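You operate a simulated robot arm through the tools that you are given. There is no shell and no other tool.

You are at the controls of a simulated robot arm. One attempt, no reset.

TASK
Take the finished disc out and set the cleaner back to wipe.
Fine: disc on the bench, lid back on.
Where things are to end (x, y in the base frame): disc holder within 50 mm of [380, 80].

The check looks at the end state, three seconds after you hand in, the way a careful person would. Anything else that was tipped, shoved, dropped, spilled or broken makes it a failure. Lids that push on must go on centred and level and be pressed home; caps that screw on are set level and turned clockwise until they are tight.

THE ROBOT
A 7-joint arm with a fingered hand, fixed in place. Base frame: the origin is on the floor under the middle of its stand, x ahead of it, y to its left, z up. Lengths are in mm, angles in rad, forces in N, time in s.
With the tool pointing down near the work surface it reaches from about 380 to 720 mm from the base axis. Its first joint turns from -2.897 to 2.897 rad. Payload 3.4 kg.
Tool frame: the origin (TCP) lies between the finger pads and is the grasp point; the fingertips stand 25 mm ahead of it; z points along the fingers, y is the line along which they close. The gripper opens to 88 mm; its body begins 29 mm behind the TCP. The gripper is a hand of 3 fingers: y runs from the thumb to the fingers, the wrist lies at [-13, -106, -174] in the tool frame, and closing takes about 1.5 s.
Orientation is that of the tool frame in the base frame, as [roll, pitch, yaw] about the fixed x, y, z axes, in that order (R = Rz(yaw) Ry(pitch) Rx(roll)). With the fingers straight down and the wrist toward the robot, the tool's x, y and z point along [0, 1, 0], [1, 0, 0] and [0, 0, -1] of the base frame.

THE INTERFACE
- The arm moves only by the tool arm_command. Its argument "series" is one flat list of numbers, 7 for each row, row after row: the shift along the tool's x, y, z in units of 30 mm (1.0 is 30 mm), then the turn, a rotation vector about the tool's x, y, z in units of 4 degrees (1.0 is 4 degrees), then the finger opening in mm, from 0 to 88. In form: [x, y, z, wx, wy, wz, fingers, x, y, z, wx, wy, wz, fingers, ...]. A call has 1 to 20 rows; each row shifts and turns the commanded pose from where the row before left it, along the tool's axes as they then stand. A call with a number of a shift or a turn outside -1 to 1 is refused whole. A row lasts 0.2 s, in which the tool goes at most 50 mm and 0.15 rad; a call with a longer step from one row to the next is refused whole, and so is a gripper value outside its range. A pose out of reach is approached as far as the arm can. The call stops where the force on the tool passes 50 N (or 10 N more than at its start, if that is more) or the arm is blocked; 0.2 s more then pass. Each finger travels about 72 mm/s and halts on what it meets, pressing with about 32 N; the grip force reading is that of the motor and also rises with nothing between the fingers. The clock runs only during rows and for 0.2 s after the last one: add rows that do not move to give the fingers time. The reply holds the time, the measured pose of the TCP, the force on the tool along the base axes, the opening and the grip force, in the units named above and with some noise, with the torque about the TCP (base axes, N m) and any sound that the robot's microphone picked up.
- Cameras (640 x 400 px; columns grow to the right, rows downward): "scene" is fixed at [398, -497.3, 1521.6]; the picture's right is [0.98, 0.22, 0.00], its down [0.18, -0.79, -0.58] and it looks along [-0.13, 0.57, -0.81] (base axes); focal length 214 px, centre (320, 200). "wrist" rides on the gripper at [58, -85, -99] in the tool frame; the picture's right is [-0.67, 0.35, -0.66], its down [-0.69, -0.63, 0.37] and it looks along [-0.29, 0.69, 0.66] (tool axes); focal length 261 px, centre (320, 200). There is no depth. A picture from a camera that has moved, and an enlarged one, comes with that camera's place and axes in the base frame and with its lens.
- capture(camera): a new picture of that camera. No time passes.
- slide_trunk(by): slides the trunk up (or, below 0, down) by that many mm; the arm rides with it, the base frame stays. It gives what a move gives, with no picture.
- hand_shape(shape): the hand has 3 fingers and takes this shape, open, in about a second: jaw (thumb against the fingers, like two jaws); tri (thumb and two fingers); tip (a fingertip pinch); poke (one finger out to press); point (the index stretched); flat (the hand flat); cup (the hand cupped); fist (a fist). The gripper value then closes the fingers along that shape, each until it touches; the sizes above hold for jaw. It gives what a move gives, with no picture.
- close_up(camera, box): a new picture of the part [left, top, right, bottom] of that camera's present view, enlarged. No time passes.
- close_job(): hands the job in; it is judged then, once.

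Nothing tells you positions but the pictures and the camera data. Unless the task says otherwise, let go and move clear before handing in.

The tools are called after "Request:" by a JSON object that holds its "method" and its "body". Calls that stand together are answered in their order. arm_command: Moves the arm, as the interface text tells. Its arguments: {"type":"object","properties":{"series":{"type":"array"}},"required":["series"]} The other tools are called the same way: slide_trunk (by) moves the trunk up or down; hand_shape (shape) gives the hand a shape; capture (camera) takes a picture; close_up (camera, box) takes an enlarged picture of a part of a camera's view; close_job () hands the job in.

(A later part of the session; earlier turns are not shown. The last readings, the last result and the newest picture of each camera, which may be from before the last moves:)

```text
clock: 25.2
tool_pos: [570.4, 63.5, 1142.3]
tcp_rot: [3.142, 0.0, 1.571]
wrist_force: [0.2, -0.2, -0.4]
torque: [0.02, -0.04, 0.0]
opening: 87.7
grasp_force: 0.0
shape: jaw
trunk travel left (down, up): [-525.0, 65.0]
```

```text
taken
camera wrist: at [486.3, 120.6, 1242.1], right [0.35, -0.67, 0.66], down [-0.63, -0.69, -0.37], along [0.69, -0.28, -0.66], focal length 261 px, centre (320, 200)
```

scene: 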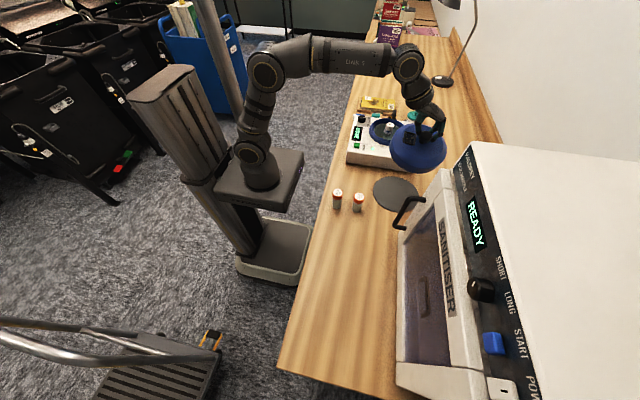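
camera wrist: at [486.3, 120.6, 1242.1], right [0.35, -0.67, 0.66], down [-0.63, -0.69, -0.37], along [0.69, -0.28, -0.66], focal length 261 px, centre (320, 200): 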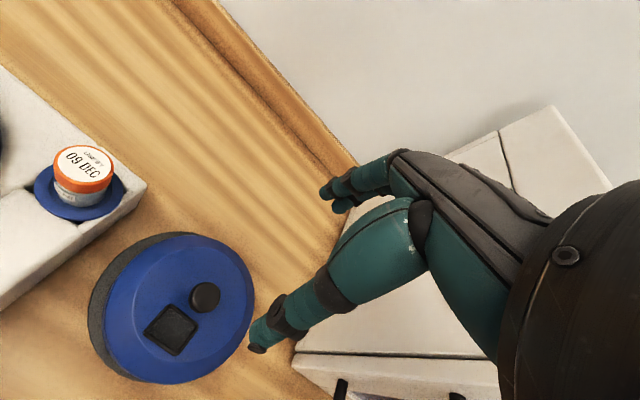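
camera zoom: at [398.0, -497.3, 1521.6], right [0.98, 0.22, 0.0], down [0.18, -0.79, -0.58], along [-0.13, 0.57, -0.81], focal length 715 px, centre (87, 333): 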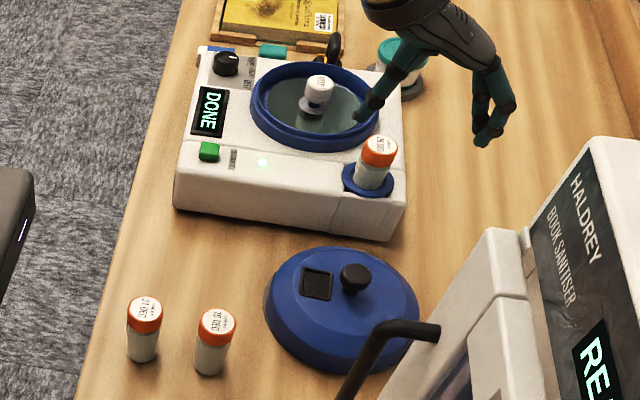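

Request:
{"method": "arm_command", "body": {"series": [0.955, -0.567, -0.03, 0, 0, 0, 88, 0.955, -0.567, -0.03, 0, 0, 0, 88, 0.955, -0.567, -0.03, 0, 0, 0, 88, 0.955, -0.567, -0.03, 0, 0, 0, 88, 0.955, -0.567, -0.03, 0, 0, 0, 88, 0.955, -0.567, -0.03, 0, 0, 0, 88, 0.955, -0.567, -0.03, 0, 0, 0, 88, 0.955, -0.567, -0.03, 0, 0, 0, 88, 0.955, -0.567, -0.03, 0, 0, 0, 88, 0.955, -0.567, -0.03, 0, 0, 0, 88, 0, 0, 0, 0, 0, 0, 88]}}

Request:
{"method": "capture", "body": {"camera": "wrist"}}

Request:
{"method": "close_up", "body": {"camera": "scene", "box": [350, 100, 430, 180]}}

Request:
{"method": "close_up", "body": {"camera": "wrist", "box": [150, 130, 400, 310]}}

```text
clock: 27.6
tool_pos: [401.6, 349.9, 1152.1]
tcp_rot: [-3.141, -0.001, 1.572]
wrist_force: [1.0, -0.1, -0.6]
torque: [0.01, -0.01, 0.0]
opening: 87.7
grasp_force: 0.0
shape: jaw
trunk travel left (down, up): [-525.0, 65.0]
```

```text
taken
camera wrist: at [316.7, 407.2, 1251.5], right [0.35, -0.67, 0.66], down [-0.63, -0.69, -0.37], along [0.69, -0.29, -0.66], focal length 261 px, centre (320, 200)
```

wrist: 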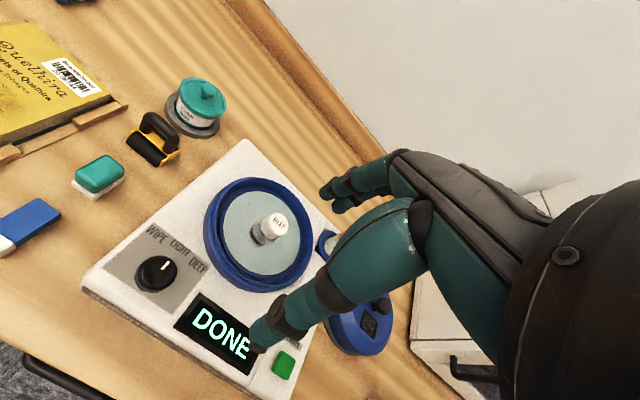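

```text
5.00 times, centred on (390, 140) of scene
camera zoom: at [398.0, -497.3, 1521.6], right [0.98, 0.22, 0.0], down [0.18, -0.79, -0.58], along [-0.13, 0.57, -0.81], focal length 1072 px, centre (-30, 500)
```

zoom: 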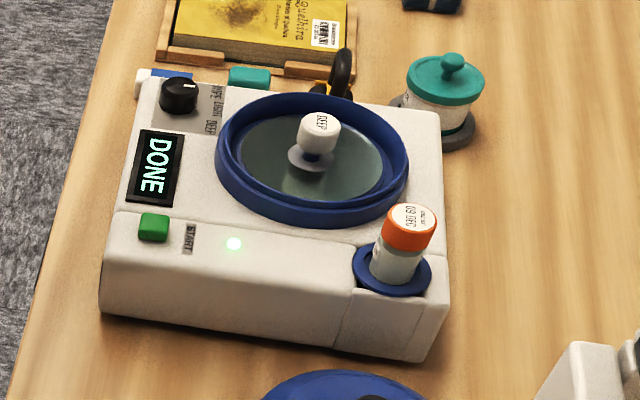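

```text
2.22 times, centred on (275, 220) of wrist
camera zoom: at [316.7, 407.2, 1251.5], right [0.35, -0.67, 0.66], down [-0.63, -0.69, -0.37], along [0.69, -0.29, -0.66], focal length 579 px, centre (420, 156)
```

zoom: 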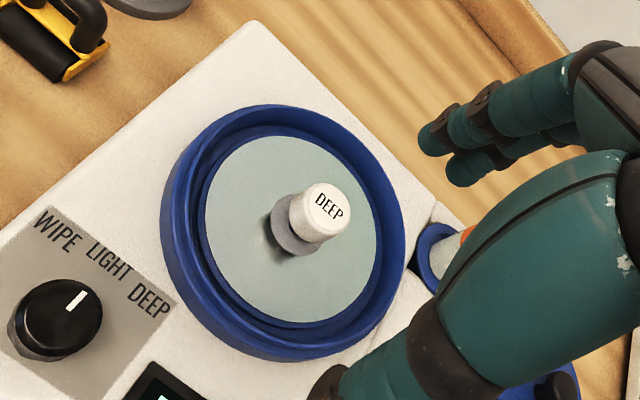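

The bowl holds a disc with a central white post, cap top at about (511, 326, 983) and disc surface near z≈942. I'll position above the post.

Request:
{"method": "arm_command", "body": {"series": [-0.16, 0.73, 0.6, 0, 0, 0, 70, -0.16, 0.73, 0.6, 0, 0, 0, 70, -0.16, 0.73, 0.6, 0, 0, 0, 70, -0.16, 0.73, 0.6, 0, 0, 0, 70, -0.16, 0.73, 0.6, 0, 0, 0, 70, 0, 0, 0, 0, 0, 0, 70]}}

Request:
{"method": "capture", "body": {"camera": "wrist"}}

Request:
{"method": "close_up", "body": {"camera": "scene", "box": [350, 80, 430, 160]}}

```text
clock: 29.0
tool_pos: [510.8, 324.2, 1060.5]
tcp_rot: [3.141, 0.0, 1.571]
wrist_force: [0.8, 0.7, 0.1]
torque: [-0.02, 0.0, 0.0]
opening: 70.2
grasp_force: 0.0
shape: jaw
trunk travel left (down, up): [-525.0, 65.0]
```

```text
taken
camera wrist: at [426.6, 382.0, 1160.6], right [0.35, -0.67, 0.66], down [-0.63, -0.69, -0.37], along [0.69, -0.29, -0.66], focal length 261 px, centre (320, 200)
```

wrist: 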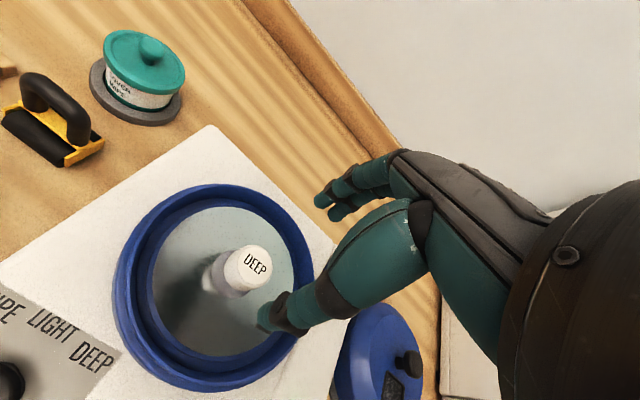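

```text
5.00 times, centred on (390, 120) of scene
camera zoom: at [398.0, -497.3, 1521.6], right [0.98, 0.22, 0.0], down [0.18, -0.79, -0.58], along [-0.13, 0.57, -0.81], focal length 1072 px, centre (-30, 600)
```

zoom: 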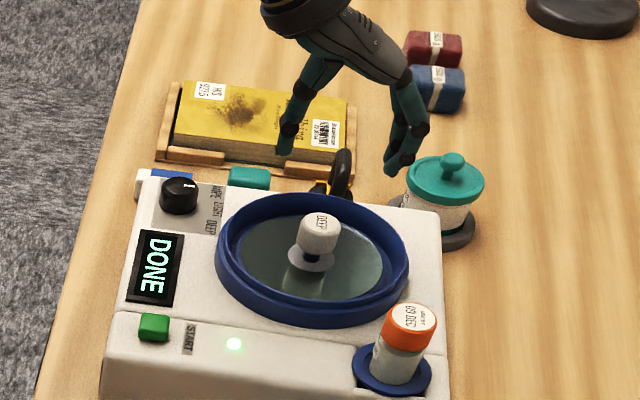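

Request:
{"method": "arm_command", "body": {"series": [0.11, 0.12, 0.6, 0, 0, 0, 66, 0, 0, 0.6, 0, 0, 0, 66, 0, 0, 0.6, 0, 0, 0, 66, 0, 0, 0.5, 0, 0, 0, 66, 0, 0, 0, 0, 0, 0, 66]}}

Request:
{"method": "capture", "body": {"camera": "wrist"}}

Request:
{"method": "close_up", "body": {"camera": "scene", "box": [360, 100, 430, 160]}}

```text
clock: 30.2
tool_pos: [514.5, 327.8, 992.4]
tcp_rot: [3.141, 0.0, 1.571]
wrist_force: [-0.1, 0.4, 0.0]
torque: [0.04, 0.0, 0.0]
opening: 66.3
grasp_force: 0.0
shape: jaw
trunk travel left (down, up): [-525.0, 65.0]
```

```text
taken
camera wrist: at [429.5, 386.1, 1091.7], right [0.35, -0.67, 0.66], down [-0.63, -0.69, -0.37], along [0.69, -0.29, -0.66], focal length 261 px, centre (320, 200)
```

wrist: 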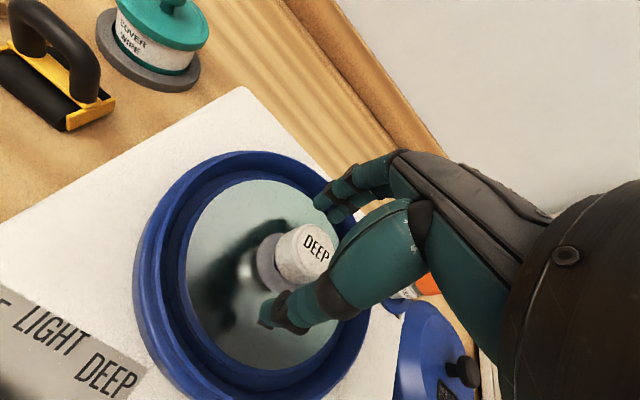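

```text
6.67 times, centred on (395, 130) of scene
camera zoom: at [398.0, -497.3, 1521.6], right [0.98, 0.22, 0.0], down [0.18, -0.79, -0.58], along [-0.13, 0.57, -0.81], focal length 1430 px, centre (-180, 667)
```

zoom: 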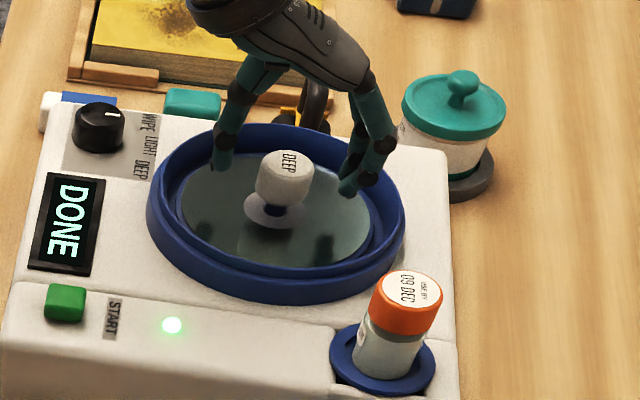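

Request:
{"method": "arm_command", "body": {"series": [0, 0, 0.3, 0, 0, 0, 66, 0, 0, 0, 0, 0, 0, 55, 0, 0, 0, 0, 0, 0, 45, 0, 0, 0, 0, 0, 0, 38, 0, 0, 0, 0, 0, 0, 30, 0, 0, 0, 0, 0, 0, 22, 0, 0, 0, 0, 0, 0, 15, 0, 0, 0, 0, 0, 0, 15, 0, 0, 0, 0, 0, 0, 15]}}

Request:
{"method": "capture", "body": {"camera": "wrist"}}

Request:
{"method": "close_up", "body": {"camera": "scene", "box": [360, 100, 430, 160]}}

```text
clock: 32.2
tool_pos: [514.0, 329.2, 982.9]
tcp_rot: [3.141, -0.001, 1.571]
wrist_force: [-0.7, 0.1, -0.4]
torque: [0.02, -0.03, 0.0]
opening: 25.2
grasp_force: 31.9
shape: jaw
trunk travel left (down, up): [-525.0, 65.0]
```

```text
taken
camera wrist: at [429.5, 386.4, 1083.0], right [0.35, -0.67, 0.66], down [-0.63, -0.69, -0.37], along [0.69, -0.29, -0.66], focal length 261 px, centre (320, 200)
```

wrist: 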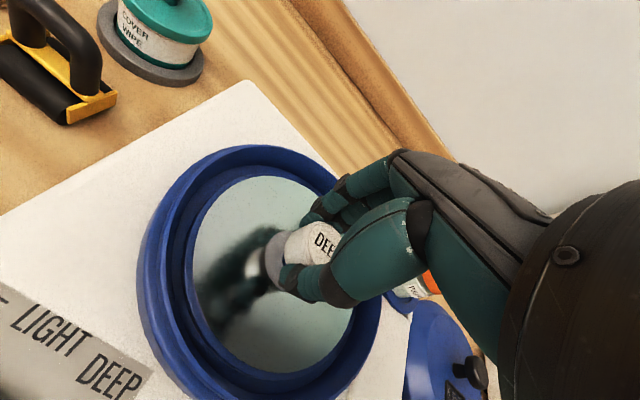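

```text
6.67 times, centred on (395, 130) of scene
camera zoom: at [398.0, -497.3, 1521.6], right [0.98, 0.22, 0.0], down [0.18, -0.79, -0.58], along [-0.13, 0.57, -0.81], focal length 1430 px, centre (-180, 667)
```

zoom: 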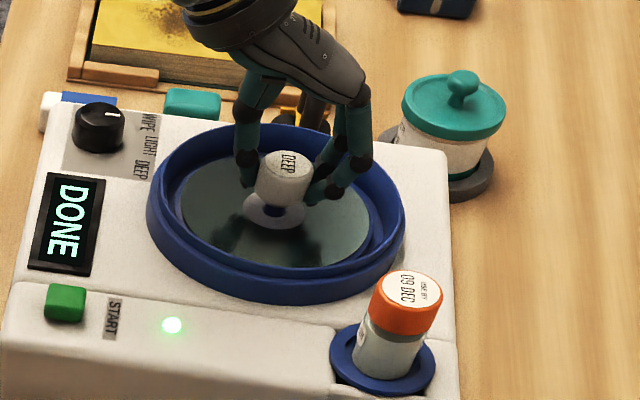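

The post is gripped. I'll lift slowly and check what comes up with it.

Request:
{"method": "arm_command", "body": {"series": [0, 0, -0.15, 0, 0, 0, 10, 0, 0, -0.2, 0, 0, 0, 10, 0, 0, -0.3, 0, 0, 0, 10, 0, 0, -0.3, 0, 0, 0, 10, 0, 0, 0, 0, 0, 0, 10]}}

Request:
{"method": "capture", "body": {"camera": "wrist"}}

Request:
{"method": "close_up", "body": {"camera": "scene", "box": [360, 100, 430, 160]}}

```text
clock: 33.4
tool_pos: [514.6, 328.6, 1011.9]
tcp_rot: [3.141, 0.0, 1.572]
wrist_force: [-0.6, 0.0, -1.0]
torque: [0.03, 0.02, 0.0]
opening: 24.9
grasp_force: 32.4
shape: jaw
trunk travel left (down, up): [-525.0, 65.0]
```

```text
taken
camera wrist: at [429.6, 386.4, 1112.0], right [0.35, -0.67, 0.66], down [-0.63, -0.69, -0.37], along [0.69, -0.28, -0.66], focal length 261 px, centre (320, 200)
```

wrist: 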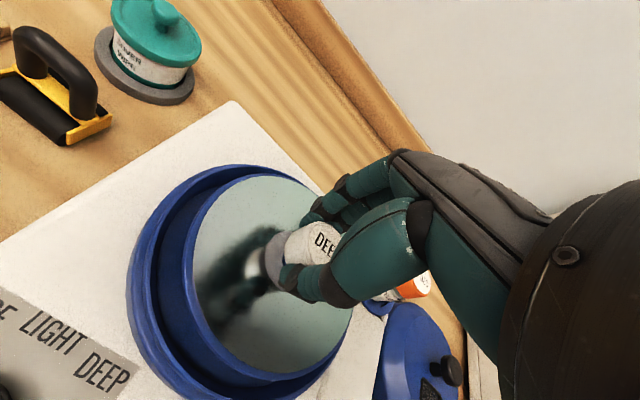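

```text
6.67 times, centred on (395, 130) of scene
camera zoom: at [398.0, -497.3, 1521.6], right [0.98, 0.22, 0.0], down [0.18, -0.79, -0.58], along [-0.13, 0.57, -0.81], focal length 1430 px, centre (-180, 667)
```

zoom: 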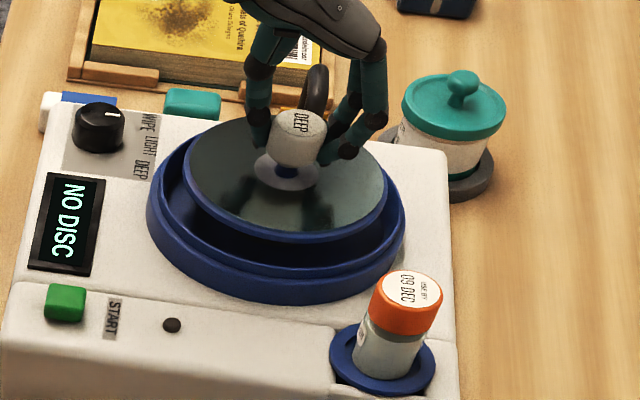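

The disc with its holder lifted out cleanly and the display now reads "NO DISC". I'll raise it, then carry it toward about (385, 82).

Request:
{"method": "arm_command", "body": {"series": [0, 0, -0.82, 0, 0, 0, 10, 0, 0, -0.82, 0, 0, 0, 10, 0, 0, -0.82, 0, 0, 0, 10, 0, 0, -0.82, 0, 0, 0, 10, -0.4, -0.2, 0, 0, 0, 0, 10, -0.8, -0.42, 0, 0, 0, 0, 10, -0.8, -0.42, 0, 0, 0, 0, 10, -0.8, -0.42, 0, 0, 0, 0, 10, -0.8, -0.42, 0, 0, 0, 0, 10, -0.8, -0.42, 0, 0, 0, 0, 10, -0.8, -0.42, 0, 0, 0, 0, 10, -0.8, -0.42, 0, 0, 0, 0, 10, -0.8, -0.42, 0, 0, 0, 0, 10, -0.8, -0.42, 0, 0, 0, 0, 10, -0.6, -0.32, 0, 0, 0, 0, 10, 0, 0, 0, 0, 0, 0, 10]}}

Request:
{"method": "capture", "body": {"camera": "wrist"}}

Request:
{"method": "capture", "body": {"camera": "scene"}}

Request:
{"method": "close_up", "body": {"camera": "scene", "box": [310, 90, 430, 220]}}

```text
clock: 36.8
tool_pos: [385.0, 82.2, 1111.2]
tcp_rot: [-3.141, 0.0, 1.57]
wrist_force: [-0.4, 0.7, -1.0]
torque: [-0.01, 0.03, -0.02]
opening: 24.6
grasp_force: 31.4
shape: jaw
trunk travel left (down, up): [-525.0, 65.0]
```

```text
taken
camera wrist: at [300.5, 139.8, 1209.8], right [0.35, -0.67, 0.66], down [-0.63, -0.69, -0.37], along [0.69, -0.29, -0.66], focal length 261 px, centre (320, 200)
```

wrist: 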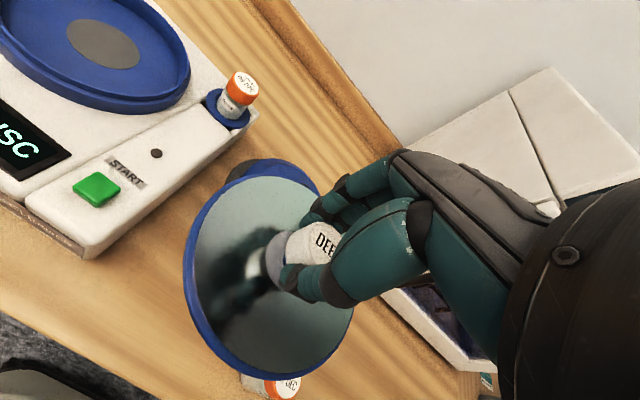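

```text
taken
```

scene: 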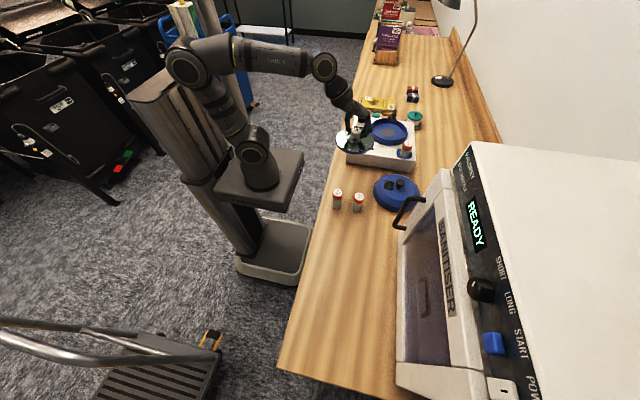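

```text
3.08 times, centred on (370, 155) of scene
camera zoom: at [398.0, -497.3, 1521.6], right [0.98, 0.22, 0.0], down [0.18, -0.79, -0.58], along [-0.13, 0.57, -0.81], focal length 660 px, centre (166, 338)
```

zoom: 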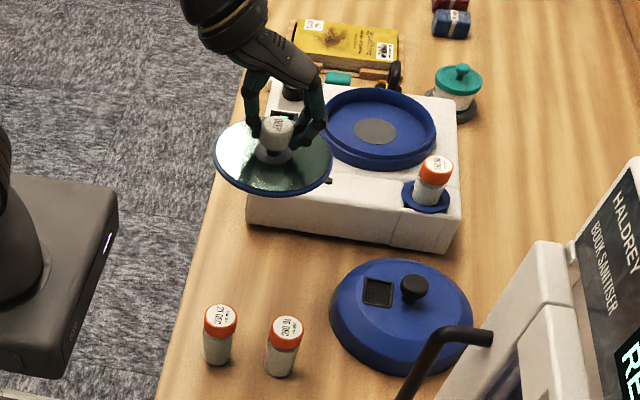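

Request:
{"method": "arm_command", "body": {"series": [0, 0, 0.6, 0, 0, 0, 10, 0, 0, 0.8, 0, 0, 0, 10, 0, 0, 0.8, 0, 0, 0, 10, 0, 0, 0.8, 0, 0, 0, 10, 0, 0, 0.8, 0, 0, 0, 10, 0, 0, 0.8, 0, 0, 0, 10, 0, 0, 0.6, 0, 0, 0, 10, 0, 0, 0, 0, 0, 0, 10]}}

Request:
{"method": "capture", "body": {"camera": "wrist"}}

Request:
{"method": "close_up", "body": {"camera": "scene", "box": [310, 120, 420, 220]}}

```text
clock: 38.6
tool_pos: [385.2, 81.8, 954.3]
tcp_rot: [3.141, 0.0, 1.571]
wrist_force: [-0.3, 0.5, -1.1]
torque: [0.04, -0.01, 0.02]
opening: 24.4
grasp_force: 32.4
shape: jaw
trunk travel left (down, up): [-525.0, 65.0]
```

```text
taken
camera wrist: at [300.7, 140.4, 1054.1], right [0.35, -0.67, 0.66], down [-0.63, -0.69, -0.37], along [0.69, -0.29, -0.66], focal length 261 px, centre (320, 200)
```

wrist: 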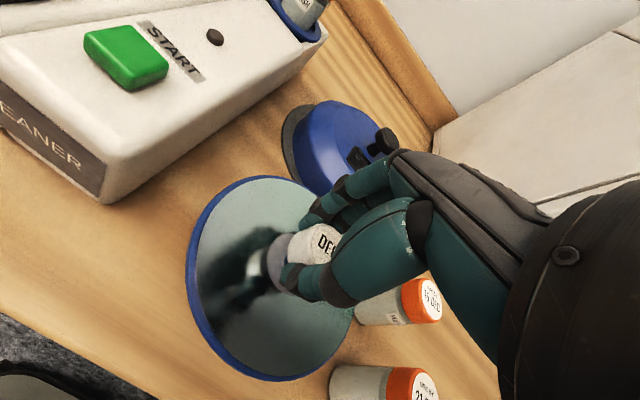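

```text
4.00 times, centred on (365, 170) of scene
camera zoom: at [398.0, -497.3, 1521.6], right [0.98, 0.22, 0.0], down [0.18, -0.79, -0.58], along [-0.13, 0.57, -0.81], focal length 858 px, centre (140, 320)
```

zoom: 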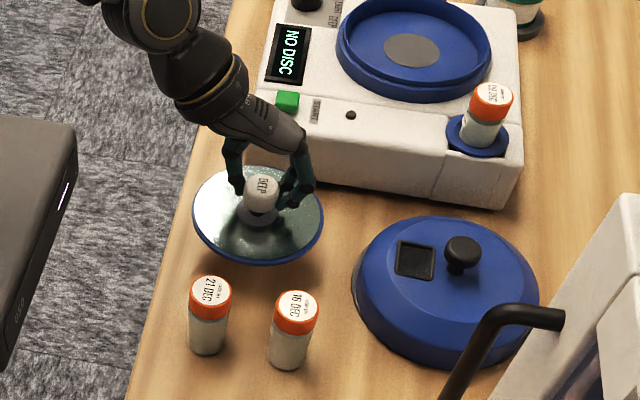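

Request:
{"method": "arm_command", "body": {"series": [0, 0, 0.4, 0, 0, 0, 10, 0, 0, 0.4, 0, 0, 0, 10, 0, 0, 0, 0, 0, 0, 10]}}

Request:
{"method": "close_up", "body": {"camera": "scene", "box": [310, 120, 420, 220]}}

```text
clock: 39.4
tool_pos: [385.3, 83.0, 931.3]
tcp_rot: [3.141, -0.001, 1.57]
wrist_force: [0.6, -0.3, -0.6]
torque: [-0.03, -0.01, 0.0]
opening: 24.0
grasp_force: 31.3
shape: jaw
trunk travel left (down, up): [-525.0, 65.0]
```

```text
4.00 times, centred on (365, 170) of scene
camera zoom: at [398.0, -497.3, 1521.6], right [0.98, 0.22, 0.0], down [0.18, -0.79, -0.58], along [-0.13, 0.57, -0.81], focal length 858 px, centre (140, 320)
```

zoom: 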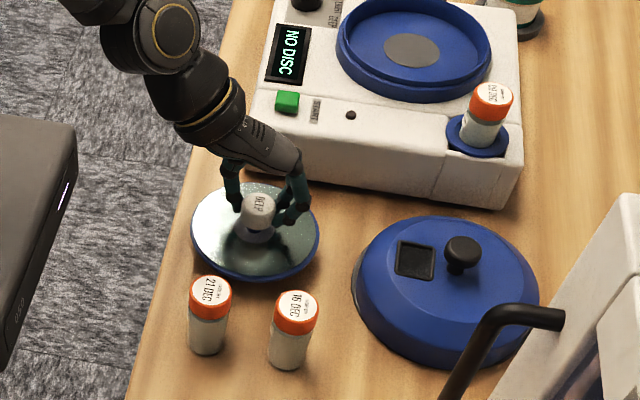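

Request:
{"method": "arm_command", "body": {"series": [0, 0, 0.17, 0, 0, 0, 10, 0, 0, 0.17, 0, 0, 0, 10, 0, 0, 0, 0, 0, 0, 10]}}

Request:
{"method": "close_up", "body": {"camera": "scene", "box": [310, 120, 420, 220]}}

```text
clock: 40.2
tool_pos: [385.9, 83.7, 920.1]
tcp_rot: [-3.14, -0.001, 1.571]
wrist_force: [-0.2, 0.0, -0.5]
torque: [0.0, 0.03, 0.0]
opening: 24.1
grasp_force: 32.0
shape: jaw
trunk travel left (down, up): [-525.0, 65.0]
```

```text
4.00 times, centred on (365, 170) of scene
camera zoom: at [398.0, -497.3, 1521.6], right [0.98, 0.22, 0.0], down [0.18, -0.79, -0.58], along [-0.13, 0.57, -0.81], focal length 858 px, centre (140, 320)
```

zoom: 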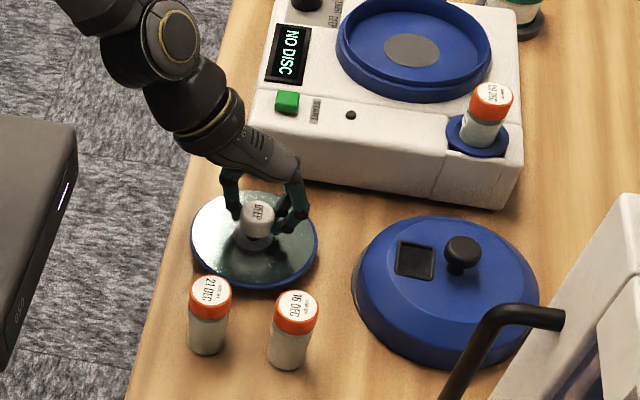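

Request:
{"method": "arm_command", "body": {"series": [0, 0, 0.1, 0, 0, 0, 10, 0, 0, 0.1, 0, 0, 0, 10, 0, 0, 0, 0, 0, 0, 10]}}

Request:
{"method": "close_up", "body": {"camera": "scene", "box": [310, 120, 420, 220]}}

```text
clock: 41.0
tool_pos: [386.5, 83.6, 913.4]
tcp_rot: [-3.14, 0.001, 1.569]
wrist_force: [0.6, 0.1, -0.7]
torque: [0.03, 0.0, 0.03]
opening: 24.2
grasp_force: 31.7
shape: jaw
trunk travel left (down, up): [-525.0, 65.0]
```

```text
4.00 times, centred on (365, 170) of scene
camera zoom: at [398.0, -497.3, 1521.6], right [0.98, 0.22, 0.0], down [0.18, -0.79, -0.58], along [-0.13, 0.57, -0.81], focal length 858 px, centre (140, 320)
```

zoom: 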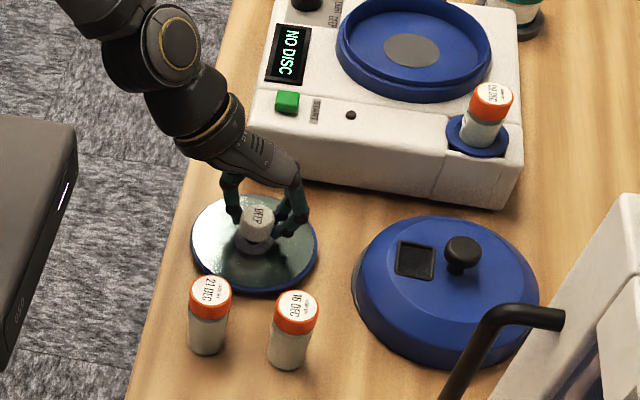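

Request:
{"method": "arm_command", "body": {"series": [0, 0, 0.1, 0, 0, 0, 10, 0, 0, 0.1, 0, 0, 0, 10, 0, 0, 0, 0, 0, 0, 10]}}

Request:
{"method": "close_up", "body": {"camera": "scene", "box": [310, 120, 420, 220]}}

```text
clock: 41.8
tool_pos: [387.4, 82.9, 907.2]
tcp_rot: [-3.14, -0.001, 1.571]
wrist_force: [-0.5, -0.3, -1.3]
torque: [0.01, 0.01, 0.04]
opening: 24.1
grasp_force: 32.0
shape: jaw
trunk travel left (down, up): [-525.0, 65.0]
```

```text
4.00 times, centred on (365, 170) of scene
camera zoom: at [398.0, -497.3, 1521.6], right [0.98, 0.22, 0.0], down [0.18, -0.79, -0.58], along [-0.13, 0.57, -0.81], focal length 858 px, centre (140, 320)
```

zoom: 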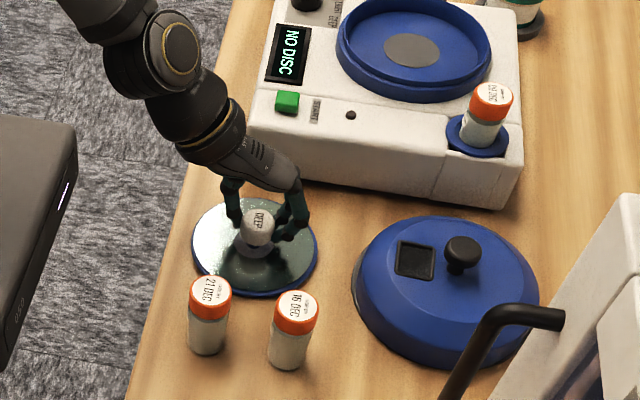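

Request:
{"method": "arm_command", "body": {"series": [0, 0, 0.08, 0, 0, 0, 10, 0, 0, 0.08, 0, 0, 0, 10, 0, 0, 0, 0, 0, 0, 10]}}

Request:
{"method": "close_up", "body": {"camera": "scene", "box": [330, 150, 400, 210]}}

```text
clock: 42.6
tool_pos: [387.1, 83.0, 902.7]
tcp_rot: [-3.138, 0.0, 1.57]
wrist_force: [-0.1, 0.3, -0.2]
torque: [0.0, -0.01, 0.0]
opening: 24.3
grasp_force: 31.5
shape: jaw
trunk travel left (down, up): [-525.0, 65.0]
```

```text
6.67 times, centred on (365, 180) of scene
camera zoom: at [398.0, -497.3, 1521.6], right [0.98, 0.22, 0.0], down [0.18, -0.79, -0.58], along [-0.13, 0.57, -0.81], focal length 1430 px, centre (20, 333)
```

zoom: 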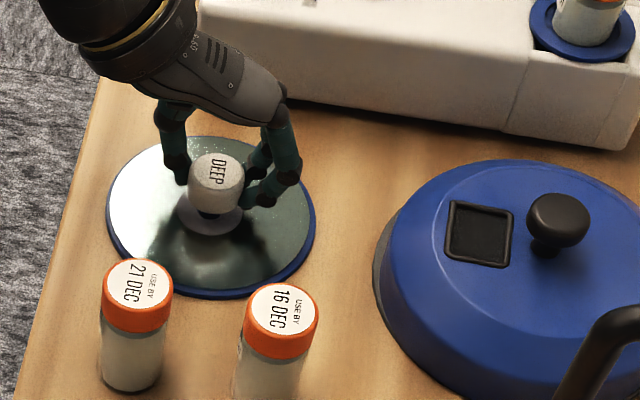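

Request:
{"method": "arm_command", "body": {"series": [0, 0, 0.06, 0, 0, 0, 10, 0, 0, 0.06, 0, 0, 0, 10, 0, 0, 0, 0, 0, 0, 10]}}

Request:
{"method": "close_up", "body": {"camera": "scene", "box": [330, 150, 400, 210]}}

Request:
{"method": "capture", "body": {"camera": "wrist"}}

```text
clock: 43.4
tool_pos: [387.3, 82.8, 901.5]
tcp_rot: [3.139, -0.001, 1.57]
wrist_force: [0.7, -0.3, 23.1]
torque: [-0.09, -0.04, -0.01]
opening: 25.5
grasp_force: 32.2
shape: jaw
out of reach, approached as far as the arm can: row 2
trunk travel left (down, up): [-525.0, 65.0]
```

```text
6.67 times, centred on (365, 180) of scene
camera zoom: at [398.0, -497.3, 1521.6], right [0.98, 0.22, 0.0], down [0.18, -0.79, -0.58], along [-0.13, 0.57, -0.81], focal length 1430 px, centre (20, 333)
```

zoom: 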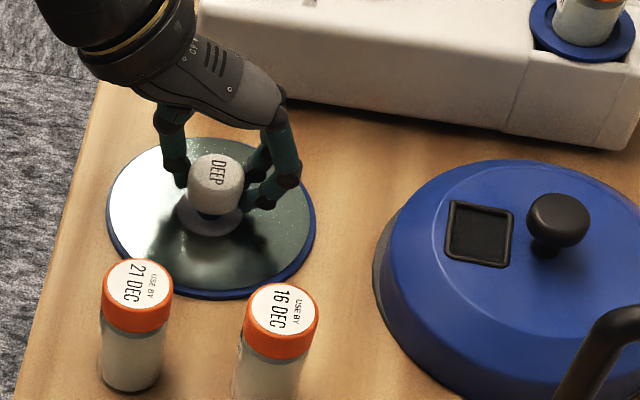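

```text
taken
camera wrist: at [302.8, 140.8, 1000.7], right [0.35, -0.67, 0.66], down [-0.63, -0.69, -0.37], along [0.7, -0.28, -0.66], focal length 261 px, centre (320, 200)
```

wrist: 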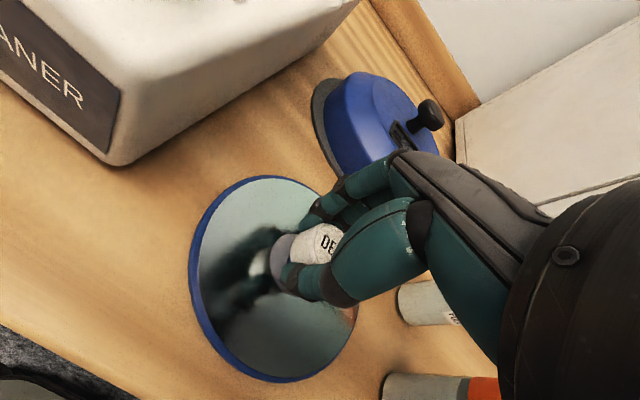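

The disc holder is on the bench at about (387, 83), with a contact force of 23 N. I'll ease off and open the fingers gently.

Request:
{"method": "arm_command", "body": {"series": [0, 0, -0.07, 0, 0, 0, 10, 0, 0, 0, 0, 0, 0, 24, 0, 0, 0, 0, 0, 0, 32, 0, 0, 0, 0, 0, 0, 40, 0, 0, 0, 0, 0, 0, 50, 0, 0, 0, 0, 0, 0, 60, 0, 0, 0, 0, 0, 0, 60]}}

Request:
{"method": "close_up", "body": {"camera": "scene", "box": [330, 150, 400, 210]}}

Request:
{"method": "capture", "body": {"camera": "wrist"}}

```text
clock: 45.0
tool_pos: [387.8, 83.3, 903.3]
tcp_rot: [3.142, -0.002, 1.571]
wrist_force: [1.2, -0.3, -0.6]
torque: [-0.01, 0.0, -0.04]
opening: 59.6
grasp_force: 0.0
shape: jaw
trunk travel left (down, up): [-525.0, 65.0]
```

```text
6.67 times, centred on (365, 180) of scene
camera zoom: at [398.0, -497.3, 1521.6], right [0.98, 0.22, 0.0], down [0.18, -0.79, -0.58], along [-0.13, 0.57, -0.81], focal length 1430 px, centre (20, 333)
```

zoom: 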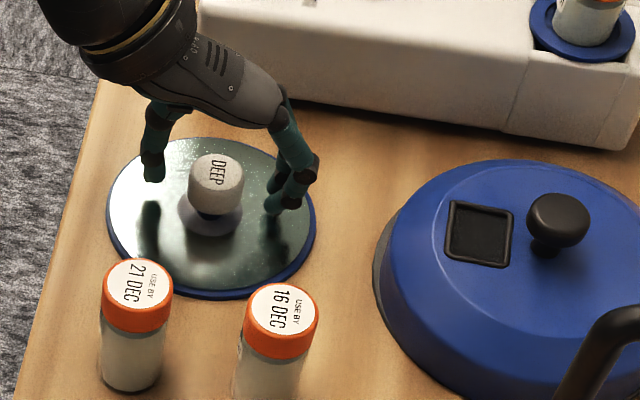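

```text
taken
camera wrist: at [303.3, 140.8, 1001.6], right [0.35, -0.67, 0.66], down [-0.63, -0.69, -0.37], along [0.69, -0.29, -0.66], focal length 261 px, centre (320, 200)
```

wrist: 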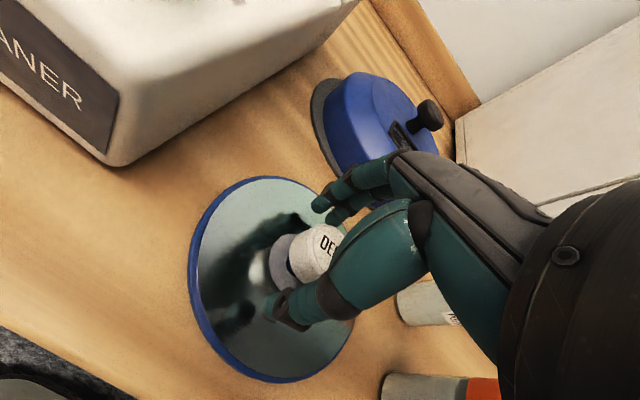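

The disc is released and standing level on the bench. I'll lift straight up and go to a view over the lid.

Request:
{"method": "arm_command", "body": {"series": [0, 0, -0.3, 0, 0, 0, 60, 0, 0, -0.6, 0, 0, 0, 60, 0, 0, -0.9, 0, 0, 0, 66, 0, 0, -0.9, 0, 0, 0, 66, 0, 0, -0.9, 0, 0, 0, 66, 0, 0, -0.9, 0, 0, 0, 66, 0, 0, -0.9, 0, 0, 0, 66, -0.12, 0.85, 0, 0, 0, 0, 66, -0.12, 0.85, 0, 0, 0, 0, 66, -0.12, 0.85, 0, 0, 0, 0, 66, -0.12, 0.85, 0, 0, 0, 0, 66, -0.12, 0.85, 0, 0, 0, 0, 66, -0.12, 0.85, 0, 0, 0, 0, 66, -0.12, 0.85, 0, 0, 0, 0, 66, 0, 0, 0, 0, 0, 0, 66]}}

Request:
{"method": "capture", "body": {"camera": "wrist"}}

Request:
{"method": "close_up", "body": {"camera": "scene", "box": [320, 100, 440, 220]}}

```text
clock: 48.2
tool_pos: [566.5, 58.9, 1064.7]
tcp_rot: [-3.14, -0.001, 1.571]
wrist_force: [0.3, 0.0, -0.5]
torque: [0.01, 0.01, 0.02]
opening: 65.7
grasp_force: 0.0
shape: jaw
trunk travel left (down, up): [-525.0, 65.0]
```

```text
taken
camera wrist: at [482.2, 116.1, 1163.5], right [0.35, -0.67, 0.66], down [-0.63, -0.69, -0.37], along [0.69, -0.28, -0.66], focal length 261 px, centre (320, 200)
```

wrist: 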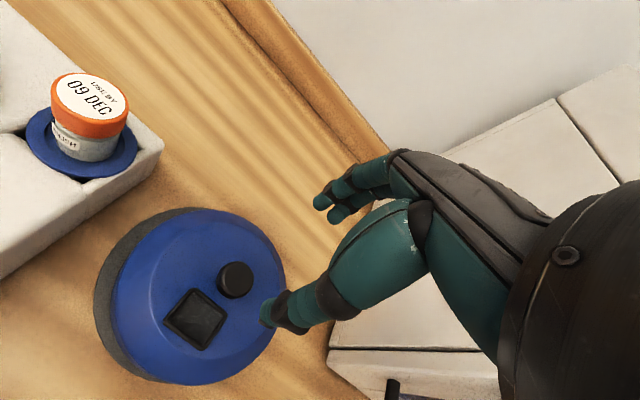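

```text
3.33 times, centred on (380, 160) of scene
camera zoom: at [398.0, -497.3, 1521.6], right [0.98, 0.22, 0.0], down [0.18, -0.79, -0.58], along [-0.13, 0.57, -0.81], focal length 715 px, centre (120, 333)
```

zoom: 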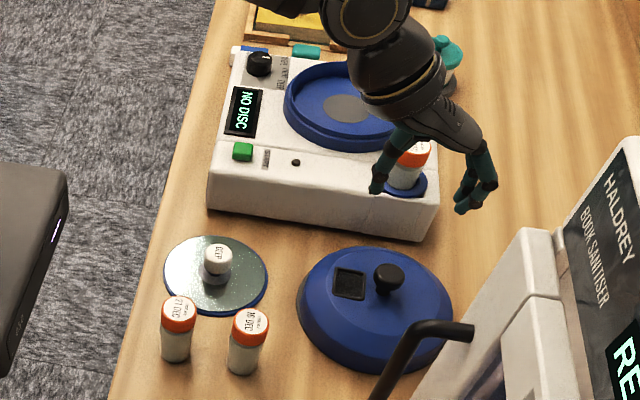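

Request:
{"method": "arm_command", "body": {"series": [-0.163, 0.1, 0.5, 0, 0, 0, 66, 0, 0, 0.6, 0, 0, 0, 66, 0, 0, 0.6, 0, 0, 0, 66, 0, 0, 0.6, 0, 0, 0, 66, 0, 0, 0.5, 0, 0, 0, 66, 0, 0, 0, 0, 0, 0, 66]}}

Request:
{"method": "capture", "body": {"camera": "wrist"}}

Request:
{"method": "close_up", "body": {"camera": "scene", "box": [350, 130, 440, 220]}}

```text
clock: 49.6
tool_pos: [569.5, 53.0, 979.5]
tcp_rot: [3.141, -0.001, 1.571]
wrist_force: [0.0, 0.7, 0.5]
torque: [-0.02, -0.01, 0.0]
opening: 65.6
grasp_force: 0.0
shape: jaw
trunk travel left (down, up): [-525.0, 65.0]
```

```text
taken
camera wrist: at [485.1, 110.6, 1079.4], right [0.35, -0.67, 0.66], down [-0.63, -0.69, -0.37], along [0.69, -0.29, -0.66], focal length 261 px, centre (320, 200)
```

wrist: 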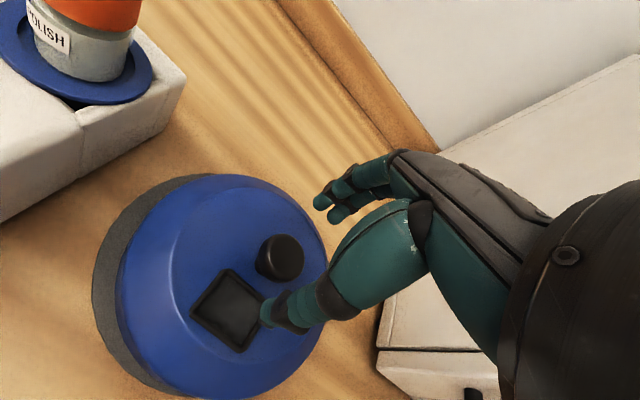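

```text
4.44 times, centred on (395, 175) of scene
camera zoom: at [398.0, -497.3, 1521.6], right [0.98, 0.22, 0.0], down [0.18, -0.79, -0.58], along [-0.13, 0.57, -0.81], focal length 953 px, centre (-13, 311)
```

zoom: 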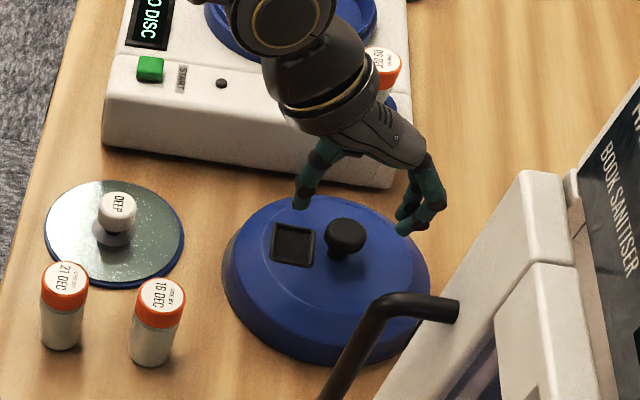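

Request:
{"method": "arm_command", "body": {"series": [-0.02, 0.07, 0.4, 0, 0, 0, 66, 0, 0, 0.4, 0, 0, 0, 66, 0, 0, 0.3, 0, 0, 0, 66, 0, 0, 0, 0, 0, 0, 66]}}

Request:
{"method": "capture", "body": {"camera": "wrist"}}

Request:
{"method": "close_up", "body": {"camera": "scene", "box": [360, 140, 440, 210]}}

```text
clock: 50.6
tool_pos: [572.3, 51.9, 947.2]
tcp_rot: [-3.14, 0.001, 1.571]
wrist_force: [-1.2, -0.4, 0.1]
torque: [0.02, 0.02, 0.0]
opening: 65.7
grasp_force: 0.1
shape: jaw
trunk travel left (down, up): [-525.0, 65.0]
```

```text
taken
camera wrist: at [487.0, 110.3, 1046.8], right [0.35, -0.67, 0.66], down [-0.63, -0.69, -0.37], along [0.69, -0.29, -0.66], focal length 261 px, centre (320, 200)
```

wrist: 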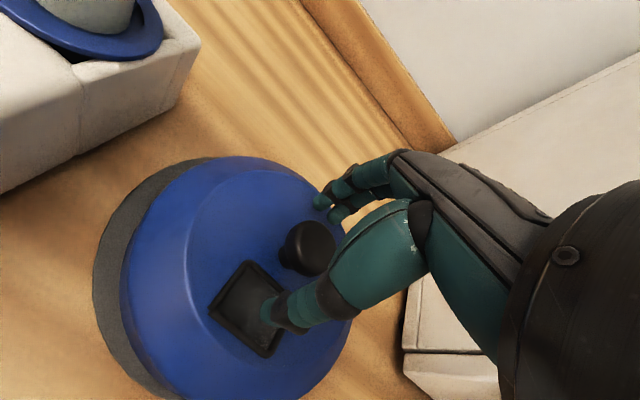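

```text
5.71 times, centred on (400, 175) of scene
camera zoom: at [398.0, -497.3, 1521.6], right [0.98, 0.22, 0.0], down [0.18, -0.79, -0.58], along [-0.13, 0.57, -0.81], focal length 1226 px, centre (-137, 343)
```

zoom: 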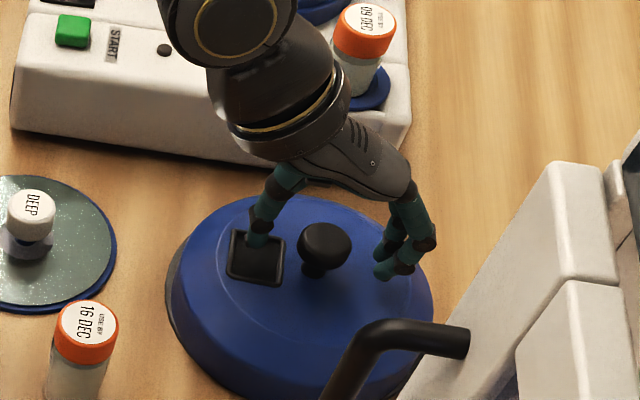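

Request:
{"method": "arm_command", "body": {"series": [0, 0.04, 0.2, 0, 0, 0, 66, 0, 0, 0, 0, 0, 0, 55, 0, 0, 0, 0, 0, 0, 45, 0, 0, 0, 0, 0, 0, 38, 0, 0, 0, 0, 0, 0, 30, 0, 0, 0, 0, 0, 0, 22, 0, 0, 0, 0, 0, 0, 15, 0, 0, 0, 0, 0, 0, 10, 0, 0, 0, 0, 0, 0, 10]}}

Request:
{"method": "capture", "body": {"camera": "wrist"}}

Request:
{"method": "close_up", "body": {"camera": "scene", "box": [360, 140, 440, 210]}}

```text
clock: 52.6
tool_pos: [573.4, 51.9, 941.0]
tcp_rot: [3.14, 0.0, 1.57]
wrist_force: [0.5, -0.6, 2.3]
torque: [-0.09, -0.28, 0.0]
opening: 20.8
grasp_force: 31.9
shape: jaw
trunk travel left (down, up): [-525.0, 65.0]
```

```text
taken
camera wrist: at [488.4, 110.2, 1041.1], right [0.35, -0.67, 0.66], down [-0.63, -0.69, -0.37], along [0.7, -0.28, -0.66], focal length 261 px, centre (320, 200)
```

wrist: 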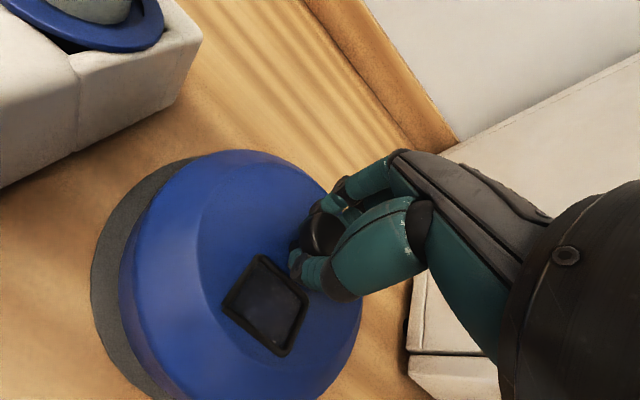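

```text
5.71 times, centred on (400, 175) of scene
camera zoom: at [398.0, -497.3, 1521.6], right [0.98, 0.22, 0.0], down [0.18, -0.79, -0.58], along [-0.13, 0.57, -0.81], focal length 1226 px, centre (-137, 343)
```

zoom: 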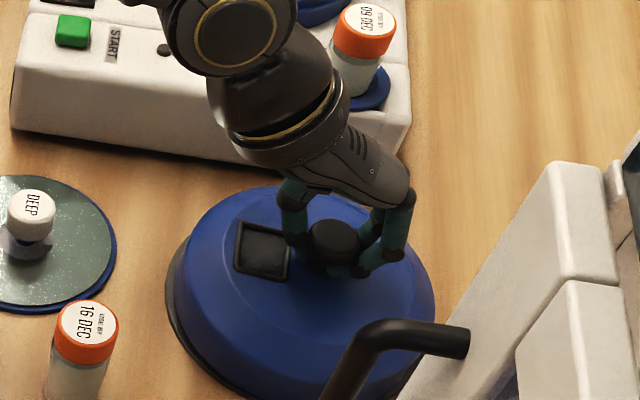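

The knob is gripped, though the lid rides up tilted again. I'll lift it clear of the mat and measure the tilt.

Request:
{"method": "arm_command", "body": {"series": [0, 0, -0.2, 0, 0, 0, 10, 0, 0, -0.4, 0, 0, 0, 10, 0, 0, -0.8, 0, 0, 0, 10, 0, 0, -0.8, 0, 0, 0, 10, 0, 0, -0.8, 0, 0, 0, 10, 0, 0, -0.9, 0, 0, 0, 10, 0, 0, -0.9, 0, 0, 0, 10, 0, 0, -0.9, 0, 0, 0, 10, 0, 0, -0.9, 0, 0, 0, 10, 0, 0, 0, 0, 0, 0, 10]}}

Request:
{"method": "capture", "body": {"camera": "wrist"}}

Request:
{"method": "close_up", "body": {"camera": "scene", "box": [360, 90, 450, 210]}}

```text
clock: 54.8
tool_pos: [573.7, 52.4, 1139.7]
tcp_rot: [-3.141, -0.001, 1.572]
wrist_force: [1.1, -0.7, -1.1]
torque: [0.0, 0.02, 0.02]
opening: 20.3
grasp_force: 32.2
shape: jaw
trunk travel left (down, up): [-525.0, 65.0]
```

```text
taken
camera wrist: at [488.0, 111.0, 1239.2], right [0.35, -0.67, 0.66], down [-0.63, -0.69, -0.37], along [0.69, -0.28, -0.66], focal length 261 px, centre (320, 200)
```

wrist: 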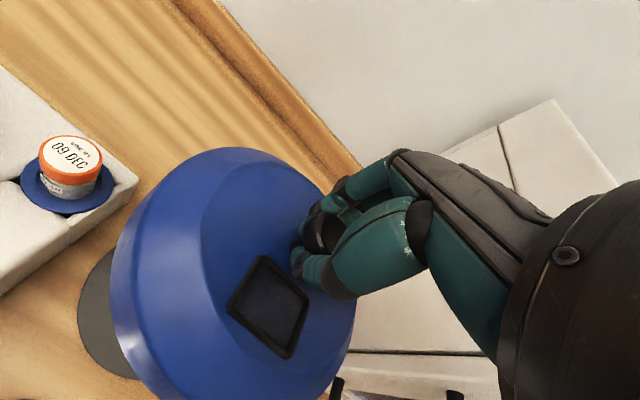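

```text
3.33 times, centred on (405, 150) of scene
camera zoom: at [398.0, -497.3, 1521.6], right [0.98, 0.22, 0.0], down [0.18, -0.79, -0.58], along [-0.13, 0.57, -0.81], focal length 715 px, centre (37, 367)
```

zoom: 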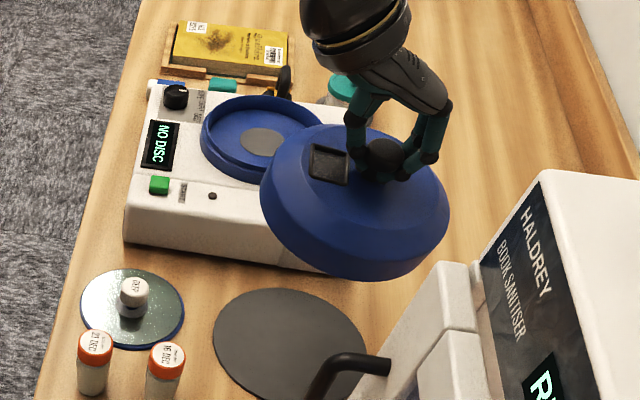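

Request:
{"method": "close_up", "body": {"camera": "scene", "box": [380, 110, 440, 170]}}

Request:
{"method": "close_up", "body": {"camera": "wrist", "box": [100, 130, 380, 400]}}

```text
6.67 times, centred on (410, 140) of scene
camera zoom: at [398.0, -497.3, 1521.6], right [0.98, 0.22, 0.0], down [0.18, -0.79, -0.58], along [-0.13, 0.57, -0.81], focal length 1430 px, centre (-280, 600)
```

zoom: 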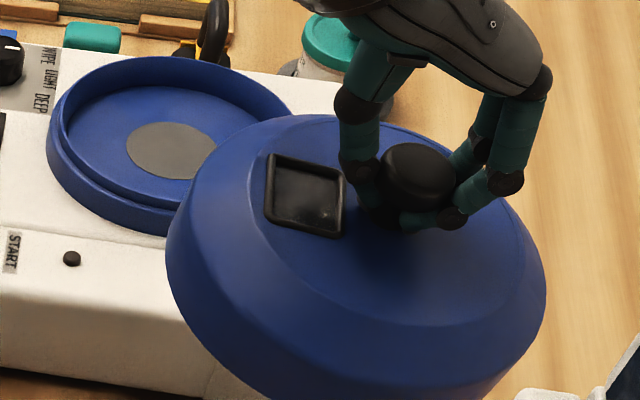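

```text
1.48 times, centred on (240, 265) of wrist
camera zoom: at [488.0, 111.0, 1239.2], right [0.35, -0.67, 0.66], down [-0.63, -0.69, -0.37], along [0.69, -0.28, -0.66], focal length 386 px, centre (438, 104)
```

zoom: 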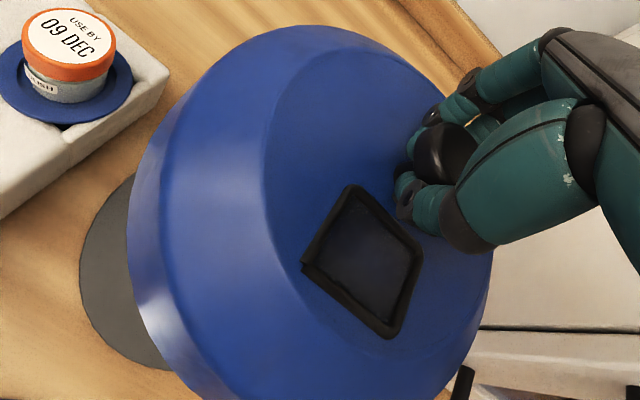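

Triangulating the window corners gives about 10° low on the −y side and 4° low on the +x side. I'll counter-rotate to level the lid and check.

Request:
{"method": "arm_command", "body": {"series": [0, 0, 0, -0.5, -1, 0, 10, 0, 0, 0, -0.5, -1, 0, 10, 0, 0, 0, 0, -0.5, 0, 10, 0, 0, 0, 0, 0, 0, 10]}}

Request:
{"method": "close_up", "body": {"camera": "scene", "box": [380, 110, 440, 170]}}

Request:
{"method": "close_up", "body": {"camera": "wrist", "box": [100, 130, 380, 400]}}

```text
clock: 55.8
tool_pos: [573.2, 53.0, 1138.4]
tcp_rot: [3.071, 0.176, 1.564]
wrist_force: [0.4, 0.1, -0.9]
torque: [-0.02, 0.03, 0.0]
opening: 20.3
grasp_force: 32.2
shape: jaw
trunk travel left (down, up): [-525.0, 65.0]
```

```text
6.67 times, centred on (410, 140) of scene
camera zoom: at [398.0, -497.3, 1521.6], right [0.98, 0.22, 0.0], down [0.18, -0.79, -0.58], along [-0.13, 0.57, -0.81], focal length 1430 px, centre (-280, 600)
```

zoom: 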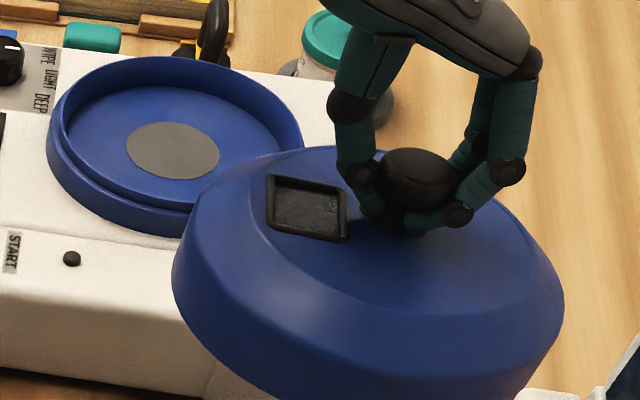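

```text
1.48 times, centred on (240, 265) of wrist
camera zoom: at [481.7, 126.4, 1220.6], right [0.3, -0.54, 0.78], down [-0.61, -0.74, -0.28], along [0.74, -0.39, -0.55], focal length 386 px, centre (438, 104)
```

zoom: 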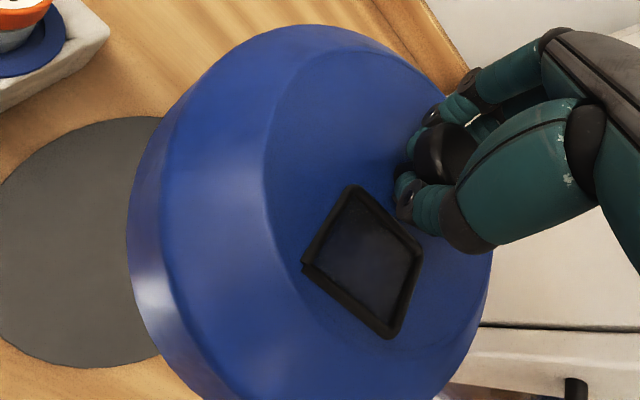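

Request:
{"method": "arm_command", "body": {"series": [0, 0, 0, -0.65, 0, 0, 10, 0, 0, 0, -0.6, 0, 0, 10, 0, 0, 0, 0, 0, 0, 10]}}

Request:
{"method": "close_up", "body": {"camera": "scene", "box": [375, 105, 445, 175]}}

```text
clock: 56.6
tool_pos: [572.2, 54.2, 1138.5]
tcp_rot: [2.984, 0.173, 1.564]
wrist_force: [0.5, -0.7, -1.3]
torque: [-0.01, -0.01, 0.0]
opening: 19.9
grasp_force: 32.5
shape: jaw
trunk travel left (down, up): [-525.0, 65.0]
```

```text
5.71 times, centred on (410, 140) of scene
camera zoom: at [398.0, -497.3, 1521.6], right [0.98, 0.22, 0.0], down [0.18, -0.79, -0.58], along [-0.13, 0.57, -0.81], focal length 1226 px, centre (-194, 543)
```

zoom: 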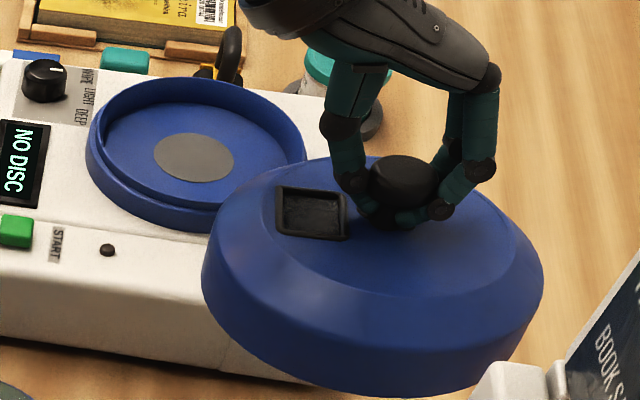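

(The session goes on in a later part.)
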